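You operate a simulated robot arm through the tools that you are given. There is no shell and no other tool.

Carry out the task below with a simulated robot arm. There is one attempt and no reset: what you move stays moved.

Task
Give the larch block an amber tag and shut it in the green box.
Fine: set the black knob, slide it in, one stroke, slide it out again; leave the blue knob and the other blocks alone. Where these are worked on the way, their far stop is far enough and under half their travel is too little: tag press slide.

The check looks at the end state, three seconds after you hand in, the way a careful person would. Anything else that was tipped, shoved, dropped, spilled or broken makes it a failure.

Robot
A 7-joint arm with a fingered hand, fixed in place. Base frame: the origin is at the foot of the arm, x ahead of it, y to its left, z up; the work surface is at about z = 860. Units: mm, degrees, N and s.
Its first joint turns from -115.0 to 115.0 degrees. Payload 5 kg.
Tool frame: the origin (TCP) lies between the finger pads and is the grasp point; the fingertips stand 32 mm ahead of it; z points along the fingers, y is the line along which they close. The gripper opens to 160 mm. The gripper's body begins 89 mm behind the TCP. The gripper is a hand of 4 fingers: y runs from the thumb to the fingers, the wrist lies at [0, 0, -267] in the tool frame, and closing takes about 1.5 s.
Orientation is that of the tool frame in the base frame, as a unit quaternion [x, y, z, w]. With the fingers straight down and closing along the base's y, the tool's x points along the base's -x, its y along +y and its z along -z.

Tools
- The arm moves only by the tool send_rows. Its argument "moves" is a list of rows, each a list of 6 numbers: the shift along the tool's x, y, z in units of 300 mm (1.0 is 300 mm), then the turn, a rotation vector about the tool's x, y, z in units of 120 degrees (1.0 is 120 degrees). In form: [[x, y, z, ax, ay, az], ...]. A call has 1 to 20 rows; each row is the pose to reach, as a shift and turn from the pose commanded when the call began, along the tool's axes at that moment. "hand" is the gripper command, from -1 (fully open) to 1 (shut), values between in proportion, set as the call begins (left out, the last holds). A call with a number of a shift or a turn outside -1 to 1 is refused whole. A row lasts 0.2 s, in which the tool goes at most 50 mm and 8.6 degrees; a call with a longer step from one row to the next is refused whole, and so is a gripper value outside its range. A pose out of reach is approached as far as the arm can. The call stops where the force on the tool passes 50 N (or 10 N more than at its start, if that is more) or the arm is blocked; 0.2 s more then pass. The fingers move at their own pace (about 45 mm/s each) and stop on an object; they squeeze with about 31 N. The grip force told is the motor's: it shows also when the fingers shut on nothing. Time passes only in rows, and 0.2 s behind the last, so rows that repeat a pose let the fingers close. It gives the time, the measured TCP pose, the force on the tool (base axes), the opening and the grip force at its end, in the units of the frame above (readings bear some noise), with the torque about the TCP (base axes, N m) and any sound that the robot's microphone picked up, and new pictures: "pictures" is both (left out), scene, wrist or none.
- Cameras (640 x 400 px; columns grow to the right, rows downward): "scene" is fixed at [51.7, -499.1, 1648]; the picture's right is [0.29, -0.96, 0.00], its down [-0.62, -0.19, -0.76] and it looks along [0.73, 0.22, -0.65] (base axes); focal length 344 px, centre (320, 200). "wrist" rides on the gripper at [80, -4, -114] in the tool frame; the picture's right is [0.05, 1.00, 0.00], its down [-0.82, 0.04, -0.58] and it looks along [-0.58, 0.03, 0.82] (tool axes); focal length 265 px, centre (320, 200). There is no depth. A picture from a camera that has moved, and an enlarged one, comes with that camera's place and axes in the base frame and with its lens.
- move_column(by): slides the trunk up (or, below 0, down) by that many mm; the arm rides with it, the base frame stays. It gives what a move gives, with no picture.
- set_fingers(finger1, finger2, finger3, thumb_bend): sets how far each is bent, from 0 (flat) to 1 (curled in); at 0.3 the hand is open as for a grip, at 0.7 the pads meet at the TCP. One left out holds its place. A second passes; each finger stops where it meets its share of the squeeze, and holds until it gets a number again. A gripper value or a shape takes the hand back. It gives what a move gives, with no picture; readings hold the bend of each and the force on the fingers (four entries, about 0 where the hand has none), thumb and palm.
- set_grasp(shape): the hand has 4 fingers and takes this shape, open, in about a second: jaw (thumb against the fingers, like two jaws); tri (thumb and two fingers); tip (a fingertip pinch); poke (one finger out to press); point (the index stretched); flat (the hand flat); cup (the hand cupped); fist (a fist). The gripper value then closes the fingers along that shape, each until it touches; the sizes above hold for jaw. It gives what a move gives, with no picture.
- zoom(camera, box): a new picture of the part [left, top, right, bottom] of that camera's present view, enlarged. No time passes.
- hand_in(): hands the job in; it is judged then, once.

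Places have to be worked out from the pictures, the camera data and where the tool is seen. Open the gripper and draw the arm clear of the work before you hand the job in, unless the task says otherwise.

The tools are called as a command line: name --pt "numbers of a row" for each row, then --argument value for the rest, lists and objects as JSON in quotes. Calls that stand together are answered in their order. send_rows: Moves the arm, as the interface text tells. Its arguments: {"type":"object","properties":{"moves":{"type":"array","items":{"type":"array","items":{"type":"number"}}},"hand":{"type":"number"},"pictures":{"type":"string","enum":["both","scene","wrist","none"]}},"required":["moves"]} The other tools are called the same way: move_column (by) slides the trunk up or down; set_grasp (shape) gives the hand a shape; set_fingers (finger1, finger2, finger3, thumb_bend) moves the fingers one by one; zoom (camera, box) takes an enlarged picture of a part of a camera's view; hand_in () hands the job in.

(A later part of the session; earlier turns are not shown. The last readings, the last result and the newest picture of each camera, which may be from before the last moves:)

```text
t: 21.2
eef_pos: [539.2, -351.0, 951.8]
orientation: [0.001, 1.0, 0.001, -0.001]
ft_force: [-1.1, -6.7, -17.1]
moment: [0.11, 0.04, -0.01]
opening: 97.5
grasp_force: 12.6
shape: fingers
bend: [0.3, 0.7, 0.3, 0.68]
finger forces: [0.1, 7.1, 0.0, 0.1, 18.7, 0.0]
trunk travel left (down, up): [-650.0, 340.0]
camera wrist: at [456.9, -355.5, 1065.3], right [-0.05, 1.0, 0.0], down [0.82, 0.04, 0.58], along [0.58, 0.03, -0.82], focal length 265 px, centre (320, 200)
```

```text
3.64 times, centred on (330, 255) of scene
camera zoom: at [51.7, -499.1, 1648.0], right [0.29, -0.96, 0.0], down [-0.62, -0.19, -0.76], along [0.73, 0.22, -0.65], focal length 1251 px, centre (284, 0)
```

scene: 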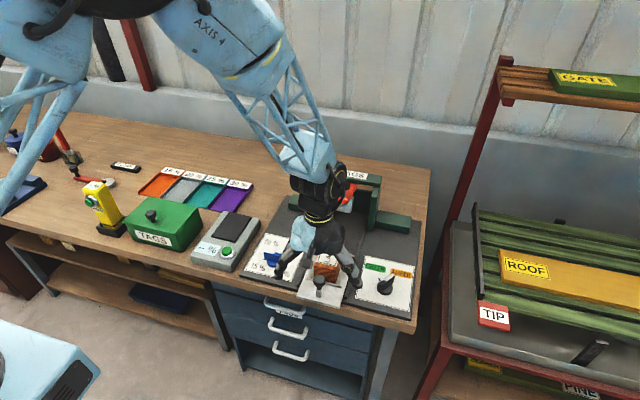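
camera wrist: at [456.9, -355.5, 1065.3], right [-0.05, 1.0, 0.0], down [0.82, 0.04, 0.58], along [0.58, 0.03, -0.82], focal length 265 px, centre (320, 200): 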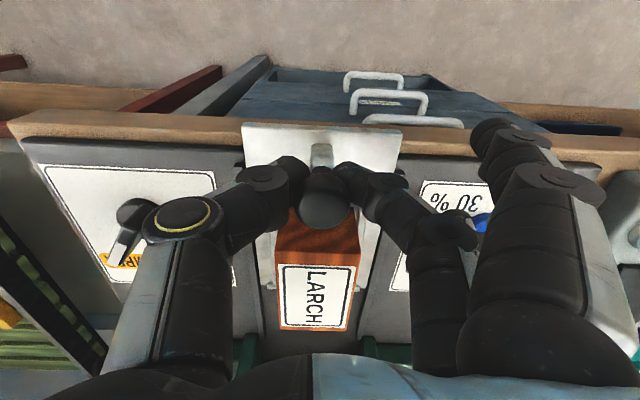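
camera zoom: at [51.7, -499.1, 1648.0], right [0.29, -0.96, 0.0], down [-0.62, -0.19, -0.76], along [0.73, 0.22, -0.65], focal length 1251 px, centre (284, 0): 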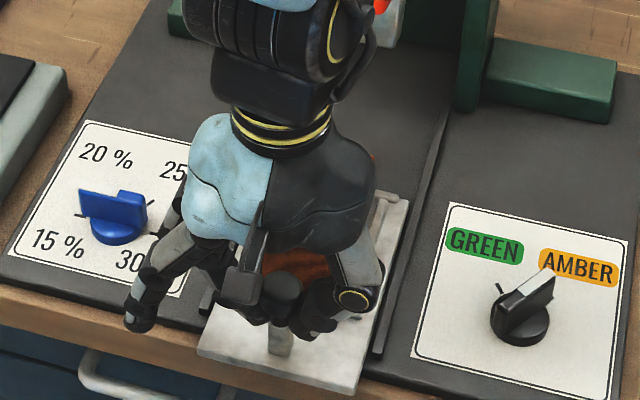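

The cap is held between finger 2 and the thumb. I push the slide inward (+x) by about 115 mm first and watch the force.

send_rows --pt "-0.04 0 0 0 0 0" --pt "-0.09 0 0 0 0 0" --pt "-0.14 0 0 0 0 0" --pt "-0.19 0 0 0 0 0" --pt "-0.24 0 0 0 0 0" --pt "-0.29 0 0 0 0 0" --pt "-0.34 0 0 0 0 0" --pt "-0.385 0 0 0 0 0"

zoom --camera "scene" --box '[270, 150, 400, 310]'

```text
t: 23.0
eef_pos: [654.1, -350.6, 950.8]
orientation: [0.0, 1.0, 0.001, 0.0]
ft_force: [1.6, -8.4, -14.7]
moment: [0.11, 0.0, -0.03]
opening: 97.6
grasp_force: 12.5
shape: fingers
bend: [0.3, 0.71, 0.3, 0.68]
finger forces: [0.1, 6.7, 0.1, 0.0, 17.5, 0.0]
trunk travel left (down, up): [-650.0, 340.0]
camera wrist: at [572.4, -355.2, 1065.1], right [-0.05, 1.0, 0.0], down [0.82, 0.04, 0.58], along [0.58, 0.03, -0.82], focal length 265 px, centre (320, 200)
```

scene: 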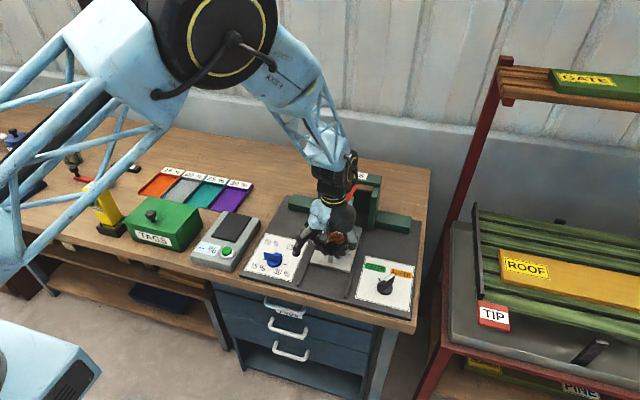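
wrist: 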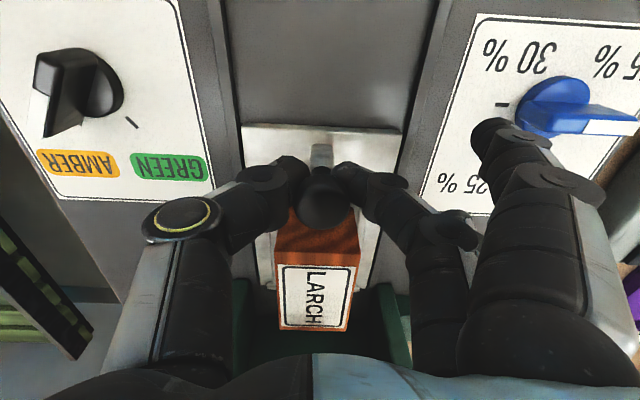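

```text
2.50 times, centred on (335, 230) of scene
camera zoom: at [51.7, -499.1, 1648.0], right [0.29, -0.96, 0.0], down [-0.62, -0.19, -0.76], along [0.73, 0.22, -0.65], focal length 860 px, centre (282, 125)
```

zoom: 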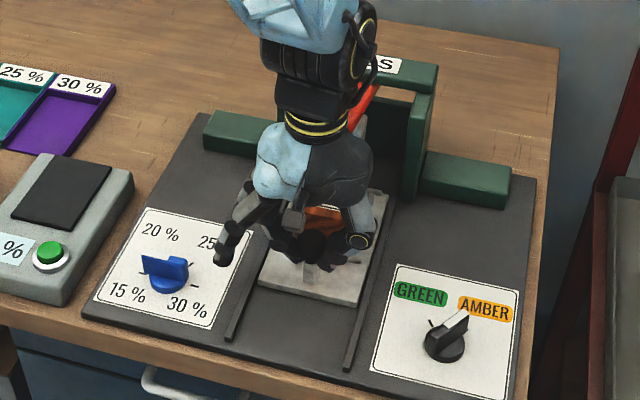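

The slide moves freely with low force. I continue in smaller steps toward the inner stop.

send_rows --pt "-0.0167 0 0 0 0 0" --pt "-0.0333 0 0 0 0 0" --pt "-0.05 0 0 0 0 0" --pt "-0.0667 0 0 0 0 0" --pt "-0.0833 0 0 0 0 0"

zoom --camera "scene" --box '[270, 150, 400, 310]'

```text
t: 24.2
eef_pos: [680.9, -349.9, 951.7]
orientation: [-0.001, 1.0, 0.001, 0.0]
ft_force: [1.5, -5.4, -6.0]
moment: [-0.08, -0.08, 0.09]
opening: 93.0
grasp_force: 5.0
shape: fingers
bend: [0.3, 0.72, 0.3, 0.71]
finger forces: [0.0, 0.0, 0.0, 0.0, 8.8, 0.0]
trunk travel left (down, up): [-650.0, 340.0]
camera wrist: at [598.8, -354.0, 1065.9], right [-0.05, 1.0, 0.0], down [0.81, 0.04, 0.58], along [0.58, 0.03, -0.82], focal length 265 px, centre (320, 200)
```

scene: 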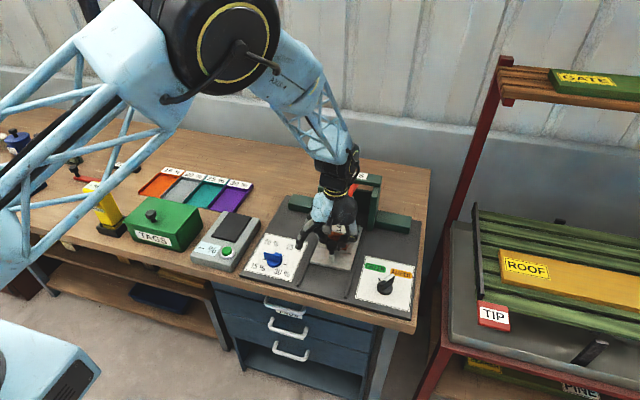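
wrist: 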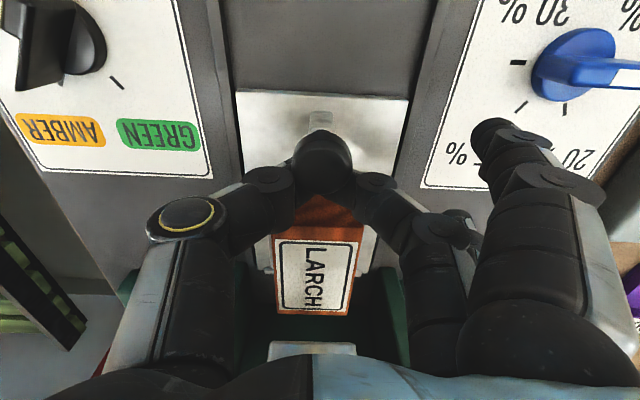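

```text
2.50 times, centred on (335, 230) of scene
camera zoom: at [51.7, -499.1, 1648.0], right [0.29, -0.96, 0.0], down [-0.62, -0.19, -0.76], along [0.73, 0.22, -0.65], focal length 860 px, centre (282, 125)
```

zoom: 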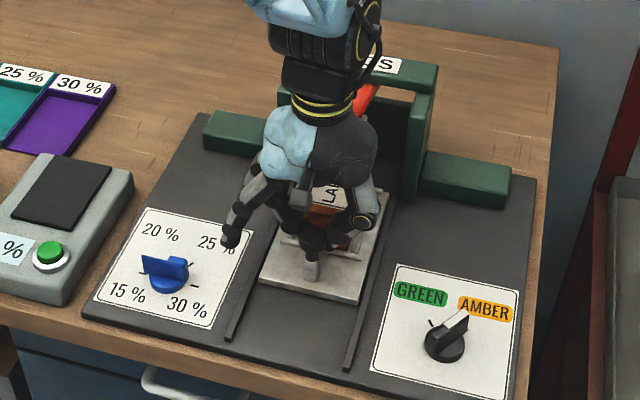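

The fingers slipped forward past the cap; the slide plate itself barely moved, so it may be at its stop after about 115 mm. I'll open, draw back to x about 600, close the pinch behind the cap, and push to confirm.

set_fingers --finger2 0.3 --thumb_bend 0.3

send_rows --pt "0.06 0 0 0 0 0" --pt "0.13 0 0 0 0 0" --pt "0.2 0 0 0 0 0" --pt "0.27 0 0 0 0 0" --pictures "none"

set_fingers --finger2 0.7 --thumb_bend 0.7

zoom --camera "wrist" --box '[0, 0, 640, 400]'

zoom --camera "scene" --box '[270, 150, 400, 310]'

```text
t: 25.2
eef_pos: [679.1, -349.3, 951.2]
orientation: [0.0, 1.0, 0.0, 0.0]
ft_force: [0.0, 0.8, -0.2]
moment: [0.03, 0.03, -0.01]
opening: 170.3
grasp_force: 0.0
shape: fingers
bend: [0.3, 0.3, 0.3, 0.3]
finger forces: [0.0, 0.0, 0.0, 0.0, 0.0, 0.1]
trunk travel left (down, up): [-650.0, 340.0]
```

```text
t: 26.2
eef_pos: [597.7, -350.5, 953.7]
orientation: [0.0, 1.0, 0.0, -0.001]
ft_force: [0.6, 0.6, 0.1]
moment: [0.03, -0.03, -0.01]
opening: 170.3
grasp_force: 0.0
shape: fingers
bend: [0.3, 0.3, 0.3, 0.3]
finger forces: [0.0, 0.1, 0.1, 0.1, 0.1, 0.0]
trunk travel left (down, up): [-650.0, 340.0]
```

```text
t: 27.2
eef_pos: [596.7, -351.1, 952.4]
orientation: [0.001, 1.0, 0.0, 0.001]
ft_force: [-0.5, -0.6, 0.0]
moment: [-0.01, -0.04, 0.01]
opening: 93.1
grasp_force: 0.1
shape: fingers
bend: [0.3, 0.7, 0.3, 0.7]
finger forces: [0.0, 0.1, 0.0, 0.0, 0.1, 0.0]
trunk travel left (down, up): [-650.0, 340.0]
```

```text
1.00 times, centred on (320, 200) of wrist (not enlarged: the box is as wide or as high as the picture)
camera zoom: at [516.0, -354.5, 1065.9], right [-0.05, 1.0, 0.0], down [0.82, 0.04, 0.58], along [0.58, 0.03, -0.82], focal length 265 px, centre (320, 200)
```

zoom: 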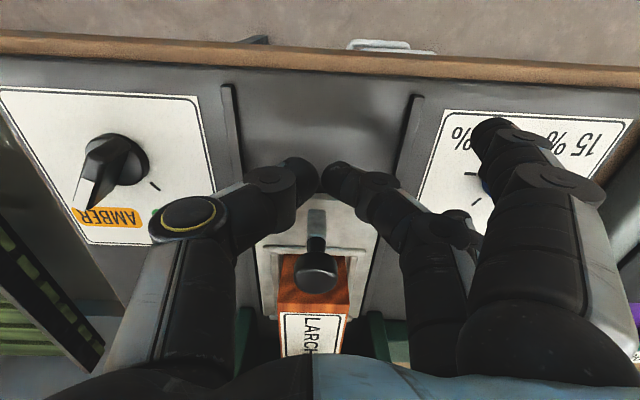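

```text
2.50 times, centred on (335, 230) of scene
camera zoom: at [51.7, -499.1, 1648.0], right [0.29, -0.96, 0.0], down [-0.62, -0.19, -0.76], along [0.73, 0.22, -0.65], focal length 860 px, centre (282, 125)
```

zoom: 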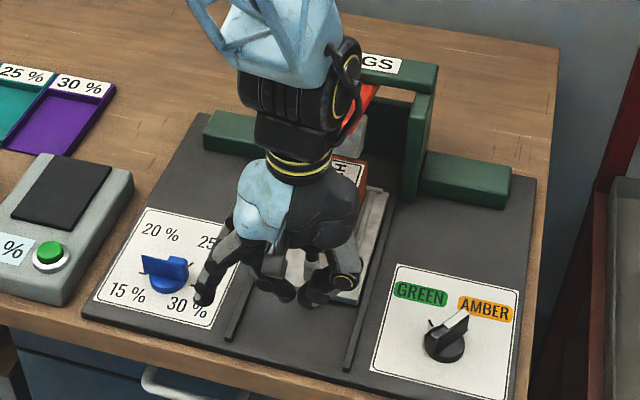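

The cap shows at x about 651 ahead of the closed fingertips. I push forward in 4 mm rows; a hard stop will halt the call on force.

send_rows --pt "-0.03 0 0 0 0 0" --pt "-0.06 0 0 0 0 0" --pt "-0.08 0 0 0 0 0" --pt "-0.095 0 0 0 0 0" --pt "-0.11 0 0 0 0 0" --pt "-0.125 0 0 0 0 0" --pt "-0.14 0 0 0 0 0" --pt "-0.155 0 0 0 0 0" --pictures "wrist"

```text
t: 29.0
eef_pos: [643.3, -351.3, 952.0]
orientation: [0.0, 1.0, 0.001, -0.001]
ft_force: [-1.0, -0.2, -0.3]
moment: [-0.01, 0.0, -0.03]
opening: 93.1
grasp_force: 0.5
shape: fingers
bend: [0.3, 0.7, 0.3, 0.7]
finger forces: [0.1, 0.1, 0.1, 0.0, 1.4, 0.0]
trunk travel left (down, up): [-650.0, 340.0]
camera wrist: at [562.2, -354.6, 1065.6], right [-0.05, 1.0, 0.0], down [0.82, 0.04, 0.58], along [0.58, 0.03, -0.82], focal length 265 px, centre (320, 200)
```

wrist: 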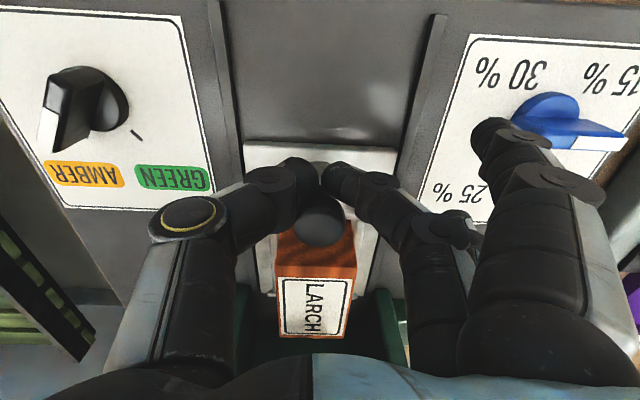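

The fingertips now just touch the cap. I push on another 15 mm in small rows to test the stop.

send_rows --pt "-0.01 0 0 0 0 0" --pt "-0.02 0 0 0 0 0" --pt "-0.03 0 0 0 0 0" --pt "-0.04 0 0 0 0 0" --pt "-0.05 0 0 0 0 0" --pictures "wrist"

```text
t: 30.2
eef_pos: [648.6, -350.3, 947.8]
orientation: [0.0, 1.0, 0.002, -0.009]
ft_force: [-21.8, -1.0, 2.2]
moment: [-0.01, 0.66, 0.16]
opening: 94.6
grasp_force: 11.9
shape: fingers
bend: [0.3, 0.7, 0.3, 0.69]
finger forces: [0.0, 20.6, 0.0, 0.0, 2.5, 0.0]
trunk travel left (down, up): [-650.0, 340.0]
stopped in row 5: the force on the tool passed its limit at 55 N (the readings are from after the stop); the commanded pose is now the measured one
camera wrist: at [569.7, -355.0, 1063.7], right [-0.05, 1.0, 0.0], down [0.83, 0.04, 0.56], along [0.56, 0.03, -0.83], focal length 265 px, centre (320, 200)
```

wrist: 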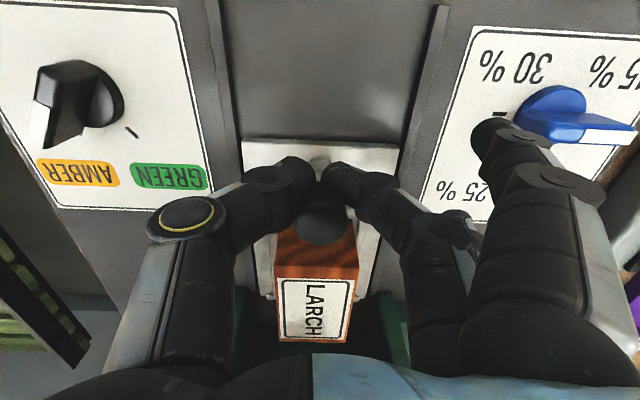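

The force hit 55 N with the cap unmoved, so the slide is at its inner stop. Now I back off, rise well above the press, and form a fist for pushing the lever knob.

send_rows --pt "0.05 0 0 0 0 0" --pt "0.12 0 0 0 0 0" --pt "0.2 0 0 0 0 0" --pt "0.22 0 -0.1 0 0 0" --pt "0.22 0 -0.25 0 0 0" --pt "0.22 0 -0.4 0 0 0" --pt "0.22 0 -0.55 0 0 0" --pt "0.22 0 -0.7 0 0 0" --pt "0.22 0 -0.85 0 0 0" --pictures "none"

set_grasp --shape "fist"

zoom --camera "wrist" --box '[0, 0, 640, 400]'

zoom --camera "scene" --box '[240, 90, 440, 290]'

```text
t: 32.2
eef_pos: [589.4, -350.8, 1205.8]
orientation: [0.001, 1.0, 0.001, -0.006]
ft_force: [-0.4, 0.6, 0.2]
moment: [-0.02, -0.03, 0.0]
opening: 93.4
grasp_force: 0.0
shape: fingers
bend: [0.3, 0.7, 0.3, 0.7]
finger forces: [0.0, 0.1, 0.0, 0.0, 0.0, 0.0]
trunk travel left (down, up): [-650.0, 340.0]
```

```text
t: 33.1
eef_pos: [588.8, -351.7, 1205.2]
orientation: [0.001, 1.0, 0.001, -0.007]
ft_force: [0.5, -0.2, 0.5]
moment: [-0.01, 0.02, -0.03]
opening: 0.0
grasp_force: 0.2
shape: fist
bend: [1.0, 1.0, 0.99, 0.55]
finger forces: [0.0, 0.0, 0.1, 0.0, 0.1, 0.0]
trunk travel left (down, up): [-650.0, 340.0]
```

```text
1.00 times, centred on (320, 200) of wrist (not enlarged: the box is as wide or as high as the picture)
camera zoom: at [509.9, -356.2, 1319.9], right [-0.05, 1.0, 0.0], down [0.82, 0.04, 0.57], along [0.57, 0.03, -0.82], focal length 265 px, centre (320, 200)
```

zoom: 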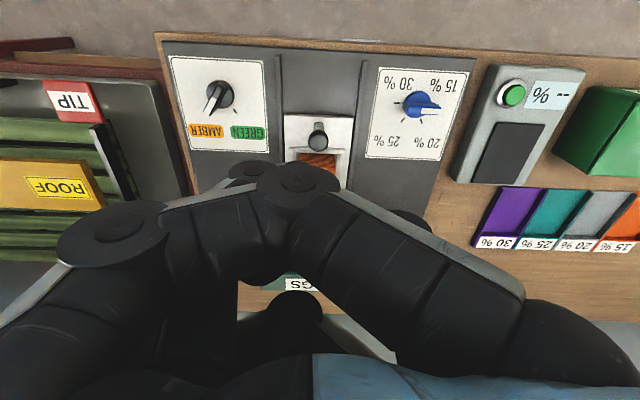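

```text
2.00 times, centred on (340, 190) of scene
camera zoom: at [51.7, -499.1, 1648.0], right [0.29, -0.96, 0.0], down [-0.62, -0.19, -0.76], along [0.73, 0.22, -0.65], focal length 688 px, centre (280, 220)
```

zoom: 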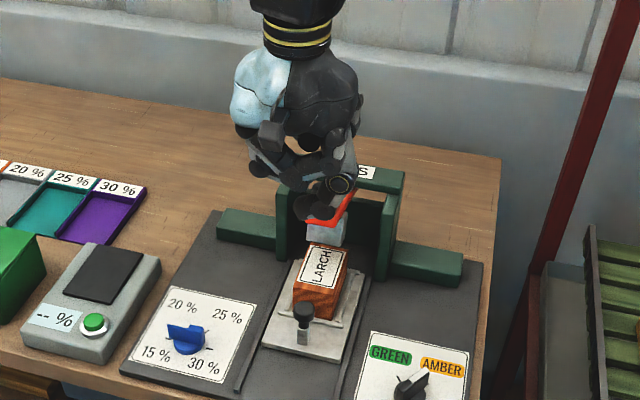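

The fist's knuckle line sits near the tool axis. The lever knob works out to about (752,-351,1080). I move over it at a safe height.

send_rows --pt "-0.13 0.003 0 0 0 0" --pt "-0.26 0.006 0 0 0 0" --pt "-0.39 0.01 0 0 0 0" --pt "-0.53 0.013 0 0 0 0" --pt "-0.53 0.013 0.08 0 0 0"

zoom --camera "scene" --box '[270, 80, 420, 260]'

```text
t: 34.3
eef_pos: [748.3, -347.7, 1179.4]
orientation: [0.001, 1.0, 0.001, -0.006]
ft_force: [-0.1, 0.2, -0.1]
moment: [0.01, -0.02, -0.03]
opening: 0.1
grasp_force: 0.0
shape: fist
bend: [1.0, 1.0, 0.99, 0.55]
finger forces: [0.0, 0.0, 0.0, 0.0, 0.0, 0.1]
trunk travel left (down, up): [-650.0, 340.0]
camera wrist: at [668.2, -351.3, 1294.4], right [-0.05, 1.0, 0.0], down [0.82, 0.04, 0.57], along [0.57, 0.03, -0.82], focal length 265 px, centre (320, 200)
```

scene: 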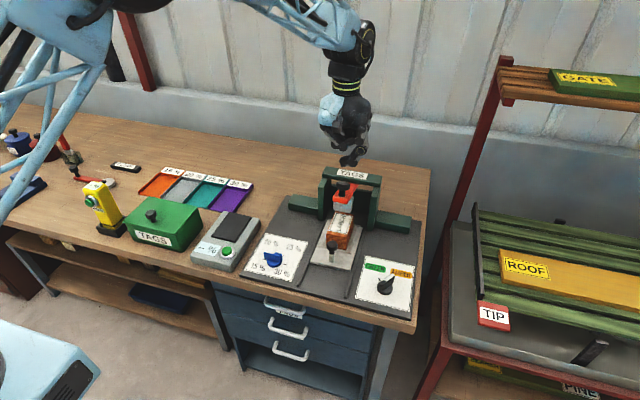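
wrist: 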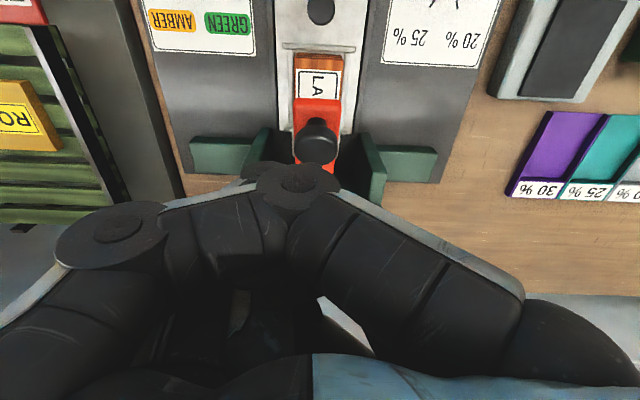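

```text
2.22 times, centred on (345, 170) of scene
camera zoom: at [51.7, -499.1, 1648.0], right [0.29, -0.96, 0.0], down [-0.62, -0.19, -0.76], along [0.73, 0.22, -0.65], focal length 764 px, centre (264, 267)
```

zoom: 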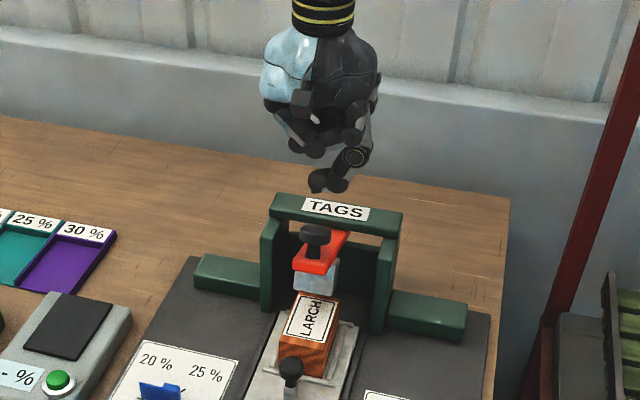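

The fist's thumb hangs lowest, about 15 mm below TCP, with the knob at about (753,-351,1086). I straighten the thumb out of the way so the solid knuckles do the pressing.

set_fingers --finger1 1.0 --finger2 1.0 --finger3 1.0 --thumb_bend 0.0

zoom --camera "scene" --box '[290, 80, 410, 240]'

zoom --camera "wrist" --box '[0, 0, 640, 400]'

```text
t: 35.3
eef_pos: [747.2, -345.5, 1180.1]
orientation: [0.001, 1.0, 0.0, -0.006]
ft_force: [-0.3, 0.0, 0.3]
moment: [-0.01, 0.01, 0.0]
opening: 87.2
grasp_force: 0.0
shape: fingers
bend: [1.0, 1.0, 1.0, 0.0]
finger forces: [0.0, 0.0, 0.1, 0.1, 0.0, 0.0]
trunk travel left (down, up): [-650.0, 340.0]
```

```text
2.50 times, centred on (350, 160) of scene
camera zoom: at [51.7, -499.1, 1648.0], right [0.29, -0.96, 0.0], down [-0.62, -0.19, -0.76], along [0.73, 0.22, -0.65], focal length 860 px, centre (245, 300)
```

zoom: 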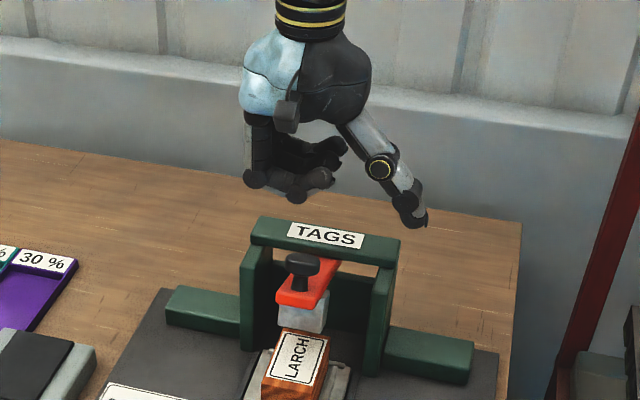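

```text
1.00 times, centred on (320, 200) of wrist (not enlarged: the box is as wide or as high as the picture)
camera zoom: at [668.1, -350.9, 1294.4], right [-0.05, 1.0, 0.0], down [0.82, 0.04, 0.57], along [0.57, 0.03, -0.82], focal length 265 px, centre (320, 200)
```

zoom: 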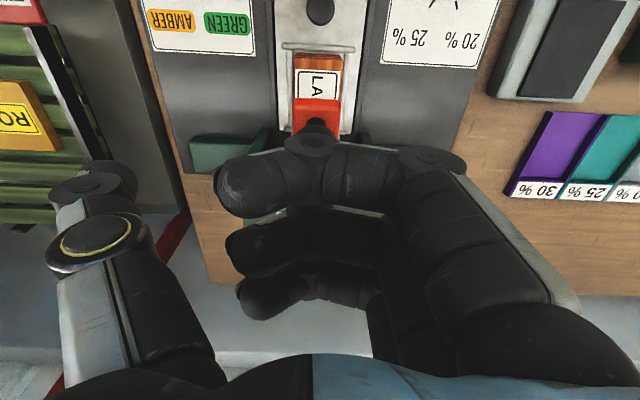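

The hooked fingers form a firm horizontal shelf about level with TCP, strongest near their middle joints, about 40 mm toward +y. I shift so that part sits over the knob and lower to just above it.

send_rows --pt "-0.005 -0.07 0 0 0 0" --pt "-0.01 -0.135 0 0 0 0" --pt "-0.01 -0.135 0.08 0 0 0" --pt "-0.01 -0.135 0.16 0 0 0" --pt "-0.01 -0.135 0.23 0 0 0"

zoom --camera "scene" --box '[290, 80, 410, 240]'

```text
t: 36.5
eef_pos: [750.6, -386.4, 1110.0]
orientation: [-0.001, 1.0, 0.001, -0.006]
ft_force: [0.5, -0.5, -0.1]
moment: [0.01, -0.02, 0.02]
opening: 87.3
grasp_force: 0.0
shape: fingers
bend: [1.0, 1.0, 1.0, 0.0]
finger forces: [0.0, 0.0, 0.1, 0.1, 0.1, 0.0]
trunk travel left (down, up): [-650.0, 340.0]
camera wrist: at [670.4, -391.8, 1224.7], right [-0.05, 1.0, 0.0], down [0.82, 0.04, 0.57], along [0.57, 0.03, -0.82], focal length 265 px, centre (320, 200)
```

scene: 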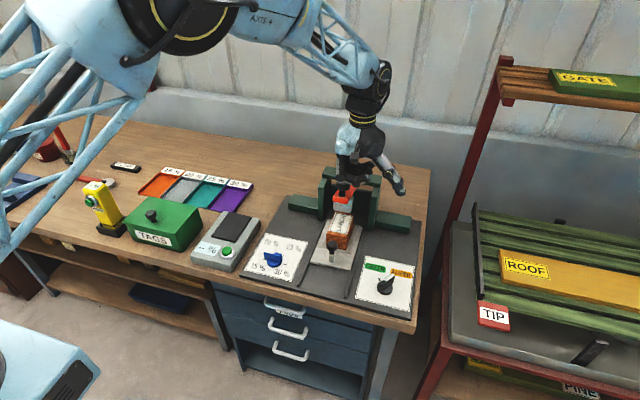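
wrist: 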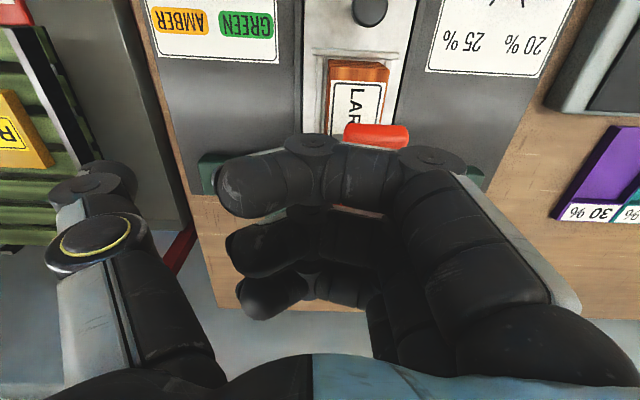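

```text
2.50 times, centred on (350, 160) of scene
camera zoom: at [51.7, -499.1, 1648.0], right [0.29, -0.96, 0.0], down [-0.62, -0.19, -0.76], along [0.73, 0.22, -0.65], focal length 860 px, centre (245, 300)
```

zoom: 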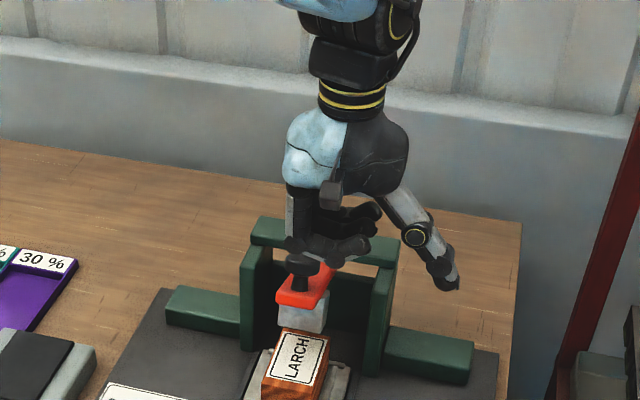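

The shelf is just above the knob. I press down in 5 mm rows, one stroke, until the stamp bottoms and force halts the call.

send_rows --pt "0 0 0.0167 0 0 0" --pt "0 0 0.0333 0 0 0" --pt "0 0 0.05 0 0 0" --pt "0 0 0.0667 0 0 0" --pt "0 0 0.0833 0 0 0" --pt "0 0 0.1 0 0 0" --pt "0 0 0.1167 0 0 0" --pt "0 0 0.1333 0 0 0" --pt "0 0 0.15 0 0 0" --pt "0 0 0.1667 0 0 0" --pt "0 0 0.1833 0 0 0" --pt "0 0 0.2 0 0 0" --pt "0 0 0.2167 0 0 0" --pt "0 0 0.2333 0 0 0"

zoom --camera "scene" --box '[290, 100, 410, 260]'

```text
t: 39.5
eef_pos: [749.5, -387.5, 1040.1]
orientation: [0.001, 1.0, 0.0, -0.006]
ft_force: [0.0, -1.4, 2.0]
moment: [0.06, 0.02, 0.0]
opening: 87.0
grasp_force: 2.2
shape: fingers
bend: [1.0, 1.0, 1.0, 0.0]
finger forces: [0.0, 2.6, 0.0, 0.1, 0.1, 0.1]
trunk travel left (down, up): [-650.0, 340.0]
camera wrist: at [669.3, -391.5, 1155.0], right [-0.05, 1.0, 0.0], down [0.82, 0.04, 0.57], along [0.57, 0.03, -0.82], focal length 265 px, centre (320, 200)
```

scene: 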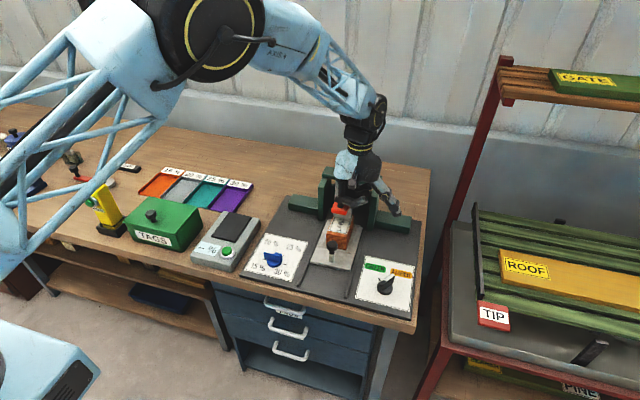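
wrist: 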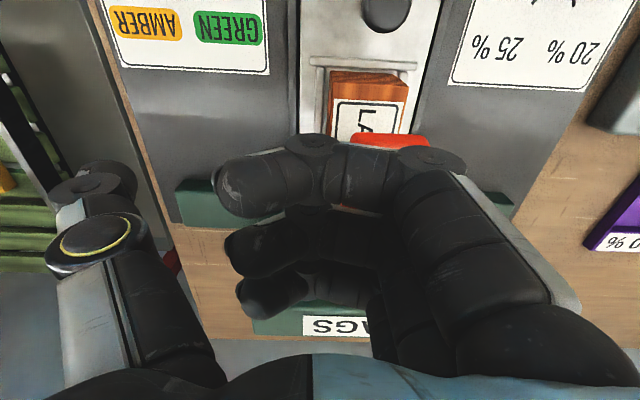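

```text
2.50 times, centred on (350, 180) of scene
camera zoom: at [51.7, -499.1, 1648.0], right [0.29, -0.96, 0.0], down [-0.62, -0.19, -0.76], along [0.73, 0.22, -0.65], focal length 860 px, centre (245, 250)
```

zoom: 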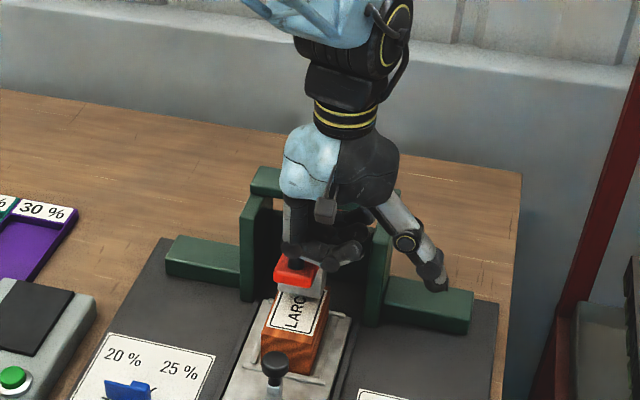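

The lever follows down with only a few newtons, and the stamp is close to the block. I continue the same stroke in 3 mm rows until it bottoms.

send_rows --pt "0 0 0.01 0 0 0" --pt "0 0 0.02 0 0 0" --pt "0 0 0.03 0 0 0" --pt "0 0 0.04 0 0 0" --pt "0 0 0.05 0 0 0" --pt "0 0 0.06 0 0 0" --pt "0 0 0.07 0 0 0" --pt "0 0 0.08 0 0 0"

zoom --camera "scene" --box '[290, 100, 410, 260]'

```text
t: 41.3
eef_pos: [748.9, -387.7, 1017.3]
orientation: [0.002, 1.0, 0.001, -0.005]
ft_force: [-1.5, -0.8, 8.4]
moment: [0.24, -0.01, 0.06]
opening: 87.2
grasp_force: 4.5
shape: fingers
bend: [1.0, 1.0, 1.0, 0.0]
finger forces: [0.0, 8.6, 0.0, 0.1, 0.0, 0.0]
trunk travel left (down, up): [-650.0, 340.0]
camera wrist: at [669.0, -391.3, 1132.0], right [-0.05, 1.0, 0.0], down [0.82, 0.04, 0.57], along [0.57, 0.03, -0.82], focal length 265 px, centre (320, 200)
```

scene: 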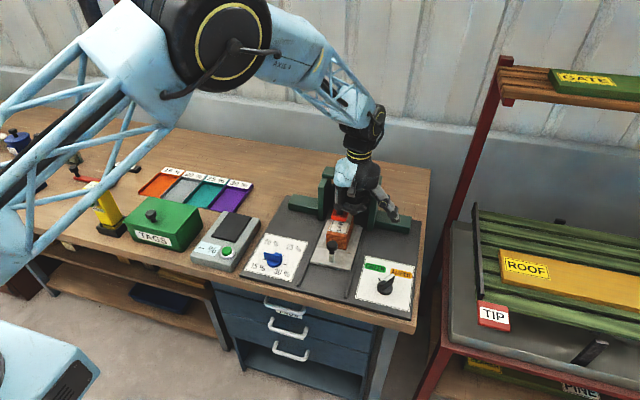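
wrist: 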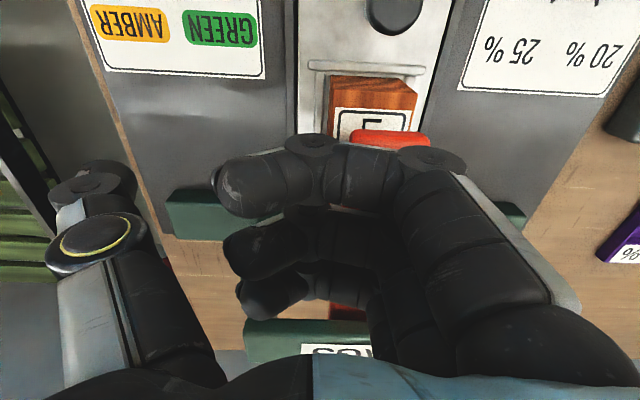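

```text
2.50 times, centred on (350, 180) of scene
camera zoom: at [51.7, -499.1, 1648.0], right [0.29, -0.96, 0.0], down [-0.62, -0.19, -0.76], along [0.73, 0.22, -0.65], focal length 860 px, centre (245, 250)
```

zoom: 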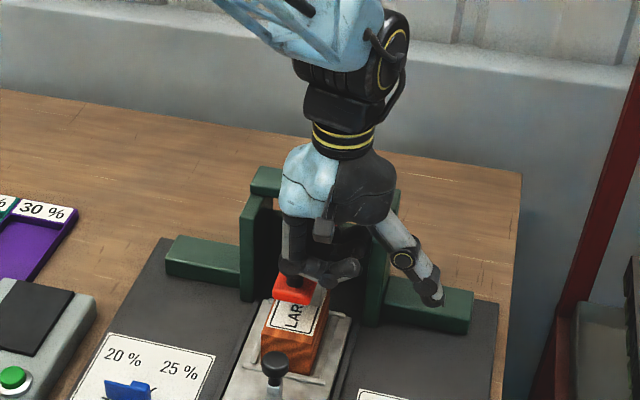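

Force is rising (8 N) and the stamp seems about on the block. I keep pressing in small rows to finish the stroke.

send_rows --pt "0 0 0.007 0 0 0" --pt "0 0 0.014 0 0 0" --pt "0 0 0.021 0 0 0" --pt "0 0 0.028 0 0 0" --pt "0 0 0.035 0 0 0" --pt "0 0 0.042 0 0 0" --pt "0 0 0.049 0 0 0"

zoom --camera "scene" --box '[310, 150, 390, 250]'

```text
t: 42.2
eef_pos: [752.2, -386.7, 1016.1]
orientation: [0.001, 1.0, -0.001, -0.002]
ft_force: [3.6, -1.7, 24.5]
moment: [0.63, 0.14, -0.08]
opening: 87.0
grasp_force: 12.6
shape: fingers
bend: [1.0, 1.0, 1.0, 0.0]
finger forces: [0.9, 23.3, 0.0, 0.0, 0.1, 0.0]
trunk travel left (down, up): [-650.0, 340.0]
stopped in row 4: the force on the tool passed its limit at 53 N (the readings are from after the stop); the commanded pose is now the measured one
camera wrist: at [671.2, -391.9, 1129.9], right [-0.05, 1.0, 0.0], down [0.82, 0.04, 0.58], along [0.57, 0.03, -0.82], focal length 265 px, centre (320, 200)
```

scene: 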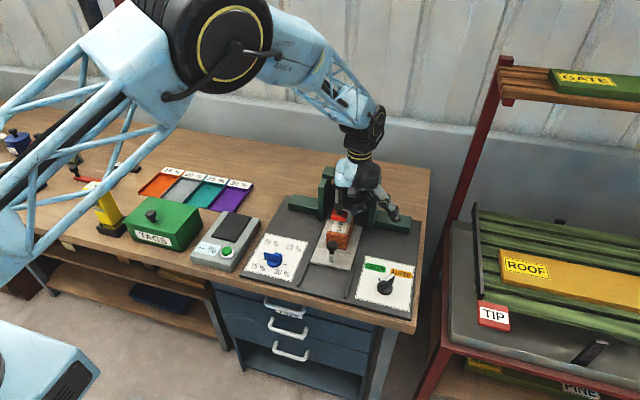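
wrist: 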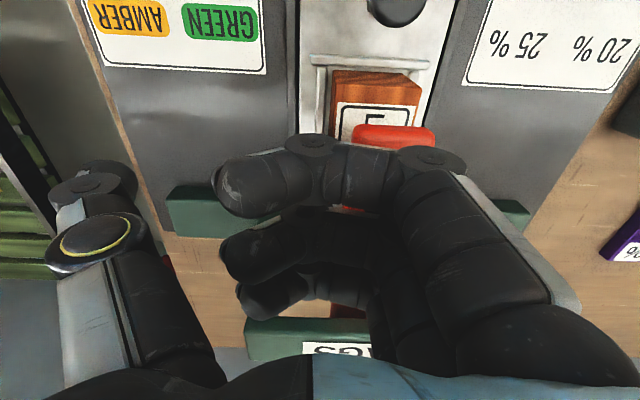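

```text
4.00 times, centred on (350, 200) of scene
camera zoom: at [51.7, -499.1, 1648.0], right [0.29, -0.96, 0.0], down [-0.62, -0.19, -0.76], along [0.73, 0.22, -0.65], focal length 1376 px, centre (200, 200)
```

zoom: 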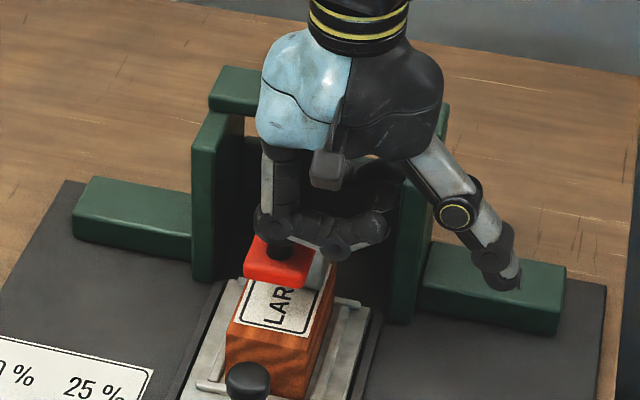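

The stroke bottomed out hard at 53 N with the stamp on the block. I rise straight up and look at the lever and block.

send_rows --pt "0 0 -0.03 0 0 0" --pt "0 0 -0.08 0 0 0" --pt "0 0 -0.15 0 0 0" --pt "0 0 -0.25 0 0 0" --pt "0 0 -0.38 0 0 0" --pt "0 0 -0.52 0 0 0" --pt "0 0 -0.66 0 0 0" --pt "0.1 0 -0.75 0 0 0" --pt "0.25 0 -0.75 0 0 0"

zoom --camera "scene" --box '[300, 140, 400, 280]'

```text
t: 44.2
eef_pos: [677.0, -388.2, 1238.8]
orientation: [0.002, 1.0, 0.001, -0.004]
ft_force: [-0.2, 1.1, 0.1]
moment: [-0.03, -0.02, -0.01]
opening: 87.4
grasp_force: 0.1
shape: fingers
bend: [1.0, 1.0, 1.0, 0.0]
finger forces: [0.0, 0.0, 0.0, 0.0, 0.0, 0.0]
trunk travel left (down, up): [-650.0, 340.0]
camera wrist: at [596.0, -391.9, 1353.4], right [-0.05, 1.0, 0.0], down [0.82, 0.04, 0.57], along [0.57, 0.03, -0.82], focal length 265 px, centre (320, 200)
```

scene: 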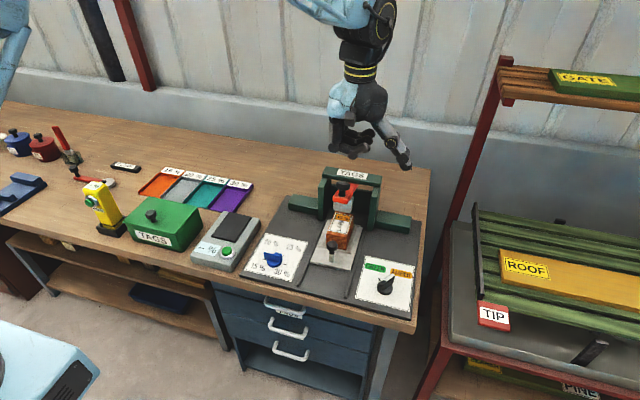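
wrist: 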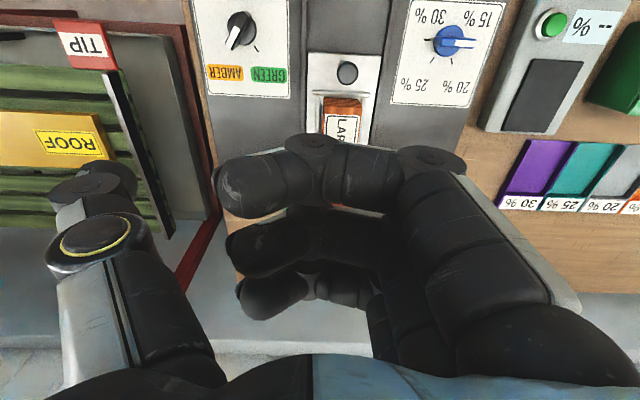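

```text
2.86 times, centred on (350, 210) of scene
camera zoom: at [51.7, -499.1, 1648.0], right [0.29, -0.96, 0.0], down [-0.62, -0.19, -0.76], along [0.73, 0.22, -0.65], focal length 983 px, centre (234, 171)
```

zoom: 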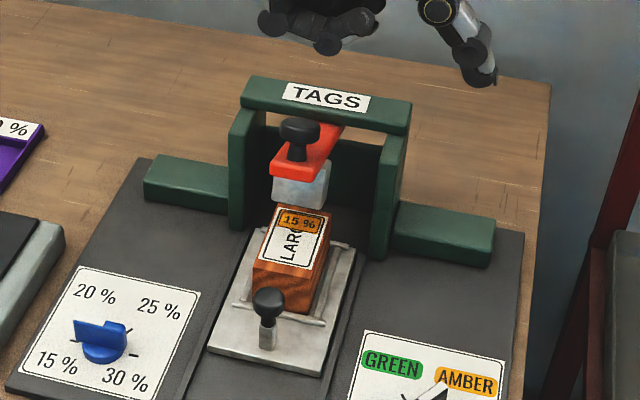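

The block now carries an amber "15 %" tag and the lever sprang back up. I open the hand in jaw shape and come down over the slide knob, now at about (653,-350).

set_grasp --shape "jaw"

send_rows --pt "0.04 0.063 0.05 0 0 0" --pt "0.073 0.127 0.15 0 0 0" --pt "0.073 0.127 0.3 0 0 0" --pt "0.073 0.127 0.45 0 0 0" --pt "0.073 0.127 0.6 0 0 0" --pt "0.073 0.127 0.75 0 0 0" --pt "0.073 0.127 0.75 0 0 0"

```text
t: 45.1
eef_pos: [677.8, -387.5, 1238.4]
orientation: [0.0, 1.0, 0.0, -0.004]
ft_force: [0.0, 0.6, 0.8]
moment: [0.0, -0.01, 0.01]
opening: 160.0
grasp_force: 0.1
shape: jaw
bend: [0.3, 0.3, 0.3, 0.3]
finger forces: [0.0, 0.1, 0.0, 0.0, 0.0, 0.0]
trunk travel left (down, up): [-650.0, 340.0]
```

```text
t: 46.7
eef_pos: [653.6, -348.9, 1012.7]
orientation: [0.0, 1.0, 0.0, -0.004]
ft_force: [-0.2, -0.3, -0.4]
moment: [-0.01, -0.01, 0.0]
opening: 160.0
grasp_force: 0.1
shape: jaw
bend: [0.3, 0.3, 0.3, 0.3]
finger forces: [0.1, 0.1, 0.0, 0.1, 0.0, 0.0]
trunk travel left (down, up): [-650.0, 340.0]
camera wrist: at [572.7, -352.9, 1127.8], right [-0.05, 1.0, 0.0], down [0.82, 0.04, 0.57], along [0.57, 0.03, -0.82], focal length 265 px, centre (320, 200)
```

scene: 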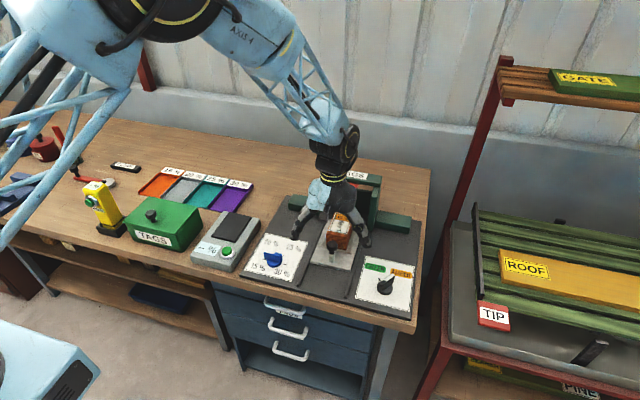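
wrist: 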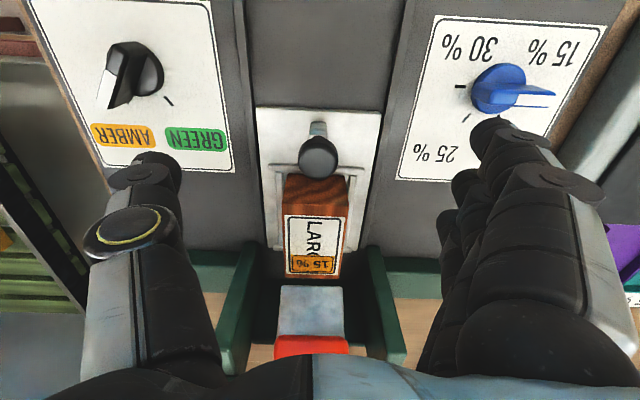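

The cap is right below. I lower to z about 951 and pinch it again with finger 2 and the thumb.

send_rows --pt "-0.008 0 0.07 0 0 0" --pt "-0.013 0 0.14 0 0 0" --pt "-0.013 0 0.207 0 0 0" --pictures "none"

set_fingers --finger2 0.8 --thumb_bend 0.8

zoom --camera "wrist" --box '[0, 0, 640, 400]'

```text
t: 47.5
eef_pos: [658.3, -349.7, 951.9]
orientation: [0.0, 1.0, 0.0, -0.004]
ft_force: [0.2, 0.4, -0.7]
moment: [-0.02, 0.02, 0.03]
opening: 159.7
grasp_force: 0.1
shape: jaw
bend: [0.3, 0.3, 0.3, 0.3]
finger forces: [0.0, 0.0, 0.1, 0.0, 0.0, 0.0]
trunk travel left (down, up): [-650.0, 340.0]
```

```text
t: 48.5
eef_pos: [657.3, -351.2, 948.2]
orientation: [0.001, 1.0, 0.001, -0.005]
ft_force: [-0.8, -11.2, -22.9]
moment: [0.37, 0.07, 0.03]
opening: 95.2
grasp_force: 19.2
shape: fingers
bend: [0.3, 0.71, 0.3, 0.69]
finger forces: [0.0, 10.1, 0.0, 0.0, 29.7, 0.0]
trunk travel left (down, up): [-650.0, 340.0]
```

```text
1.00 times, centred on (320, 200) of wrist (not enlarged: the box is as wide or as high as the picture)
camera zoom: at [577.3, -355.7, 1063.9], right [-0.05, 1.0, 0.0], down [0.82, 0.04, 0.57], along [0.57, 0.03, -0.82], focal length 265 px, centre (320, 200)
```

zoom: 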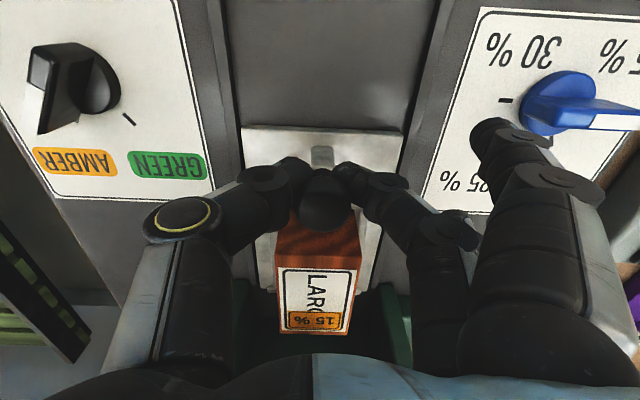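

The cap is pinched firmly. I pull the slide straight back out by about 118 mm.

send_rows --pt "0.04 0 0 0 0 0" --pt "0.09 0 0 0 0 0" --pt "0.14 0 0 0 0 0" --pt "0.19 0 0 0 0 0" --pt "0.24 0 0 0 0 0" --pt "0.29 0 0 0 0 0" --pt "0.34 0 0 0 0 0" --pt "0.375 0 0 0 0 0" --pt "0.395 0 0 0 0 0"

zoom --camera "scene" --box '[280, 150, 400, 320]'

```text
t: 50.5
eef_pos: [539.5, -350.5, 951.0]
orientation: [0.001, 1.0, 0.001, -0.005]
ft_force: [-2.0, -11.5, -32.6]
moment: [0.37, 0.04, 0.01]
opening: 97.0
grasp_force: 19.5
shape: fingers
bend: [0.3, 0.71, 0.3, 0.68]
finger forces: [0.0, 8.1, 0.0, 0.1, 31.3, 0.1]
trunk travel left (down, up): [-650.0, 340.0]
camera wrist: at [459.5, -354.8, 1065.2], right [-0.05, 1.0, 0.0], down [0.82, 0.04, 0.57], along [0.57, 0.03, -0.82], focal length 265 px, centre (320, 200)
```

scene: 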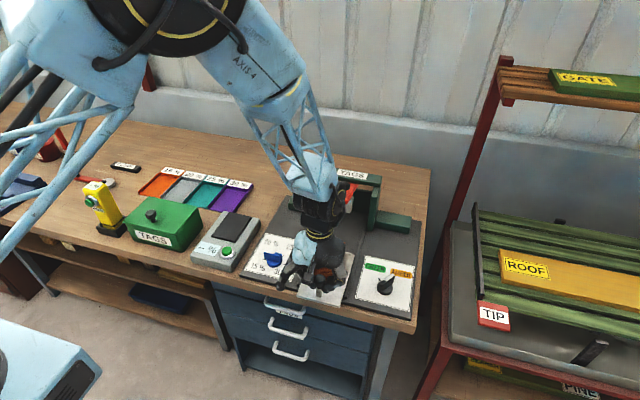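
wrist: 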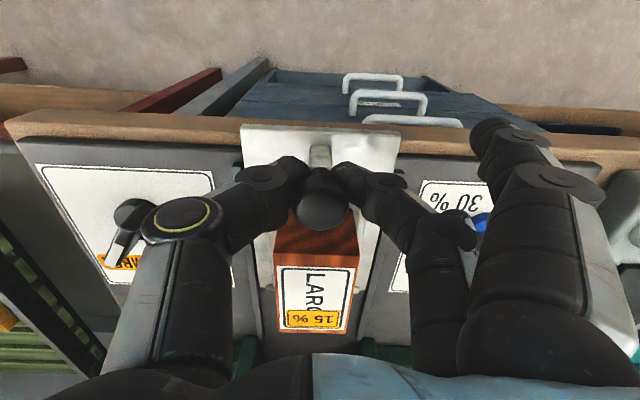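

```text
2.35 times, centred on (340, 235) of scene
camera zoom: at [51.7, -499.1, 1648.0], right [0.29, -0.96, 0.0], down [-0.62, -0.19, -0.76], along [0.73, 0.22, -0.65], focal length 809 px, centre (273, 118)
```

zoom: 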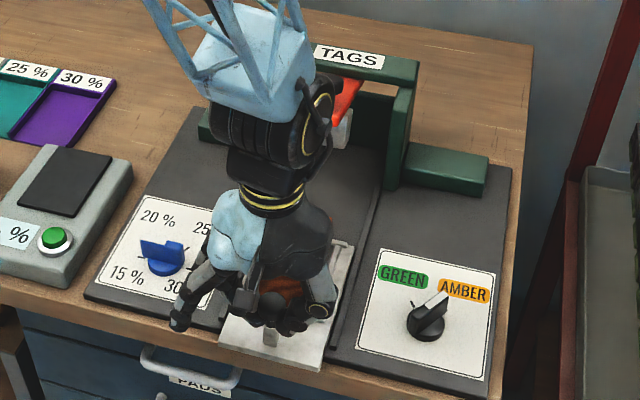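

The slide is back at its starting place. I let go, rise, and head left toward the green box.

set_grasp --shape "jaw"

send_rows --pt "0 0 -0.08 0 0 0" --pt "0 0 -0.2 0 0 0" --pt "0 0 -0.35 0 0 0" --pt "0 0 -0.5 0 0 0" --pt "0 0.1 -0.6 0 0 0" --pt "0 0.25 -0.65 0 0 0" --pt "0 0.4 -0.7 0 0 0" --pt "0 0.55 -0.75 0 0 0" --pt "0 0.7 -0.8 0 0 0" --pt "0 0.85 -0.85 0 0 0" --pt "0 1.0 -0.85 0 0 0" --pictures "scene"

zoom --camera "scene" --box '[280, 150, 420, 320]'

```text
t: 51.4
eef_pos: [539.2, -349.5, 952.2]
orientation: [0.0, 1.0, 0.0, -0.003]
ft_force: [0.4, 0.6, -0.2]
moment: [0.02, -0.01, 0.0]
opening: 160.0
grasp_force: 0.0
shape: jaw
bend: [0.3, 0.3, 0.3, 0.3]
finger forces: [0.1, 0.0, 0.1, 0.0, 0.1, 0.0]
trunk travel left (down, up): [-650.0, 340.0]
```

```text
t: 53.8
eef_pos: [541.5, -48.4, 1205.6]
orientation: [0.001, 1.0, 0.0, -0.004]
ft_force: [0.0, 0.1, -0.5]
moment: [0.01, 0.0, 0.02]
opening: 159.9
grasp_force: 0.1
shape: jaw
bend: [0.3, 0.3, 0.3, 0.3]
finger forces: [0.1, 0.0, 0.0, 0.0, 0.0, 0.0]
trunk travel left (down, up): [-650.0, 340.0]
```

scene: 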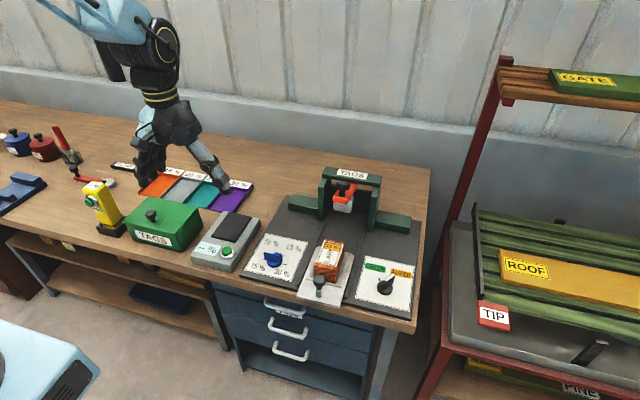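

```text
2.35 times, centred on (350, 235) of scene
camera zoom: at [51.7, -499.1, 1648.0], right [0.29, -0.96, 0.0], down [-0.62, -0.19, -0.76], along [0.73, 0.22, -0.65], focal length 809 px, centre (249, 118)
```

zoom: 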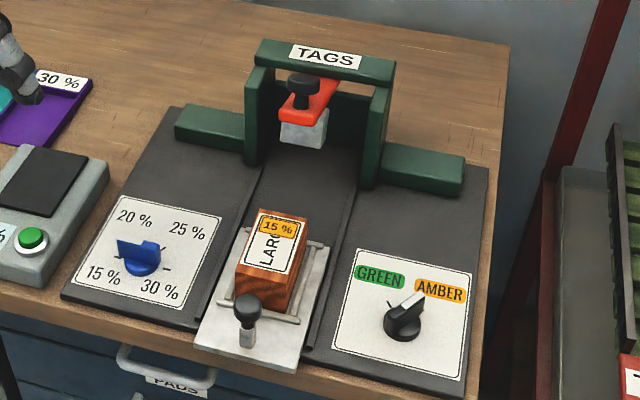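

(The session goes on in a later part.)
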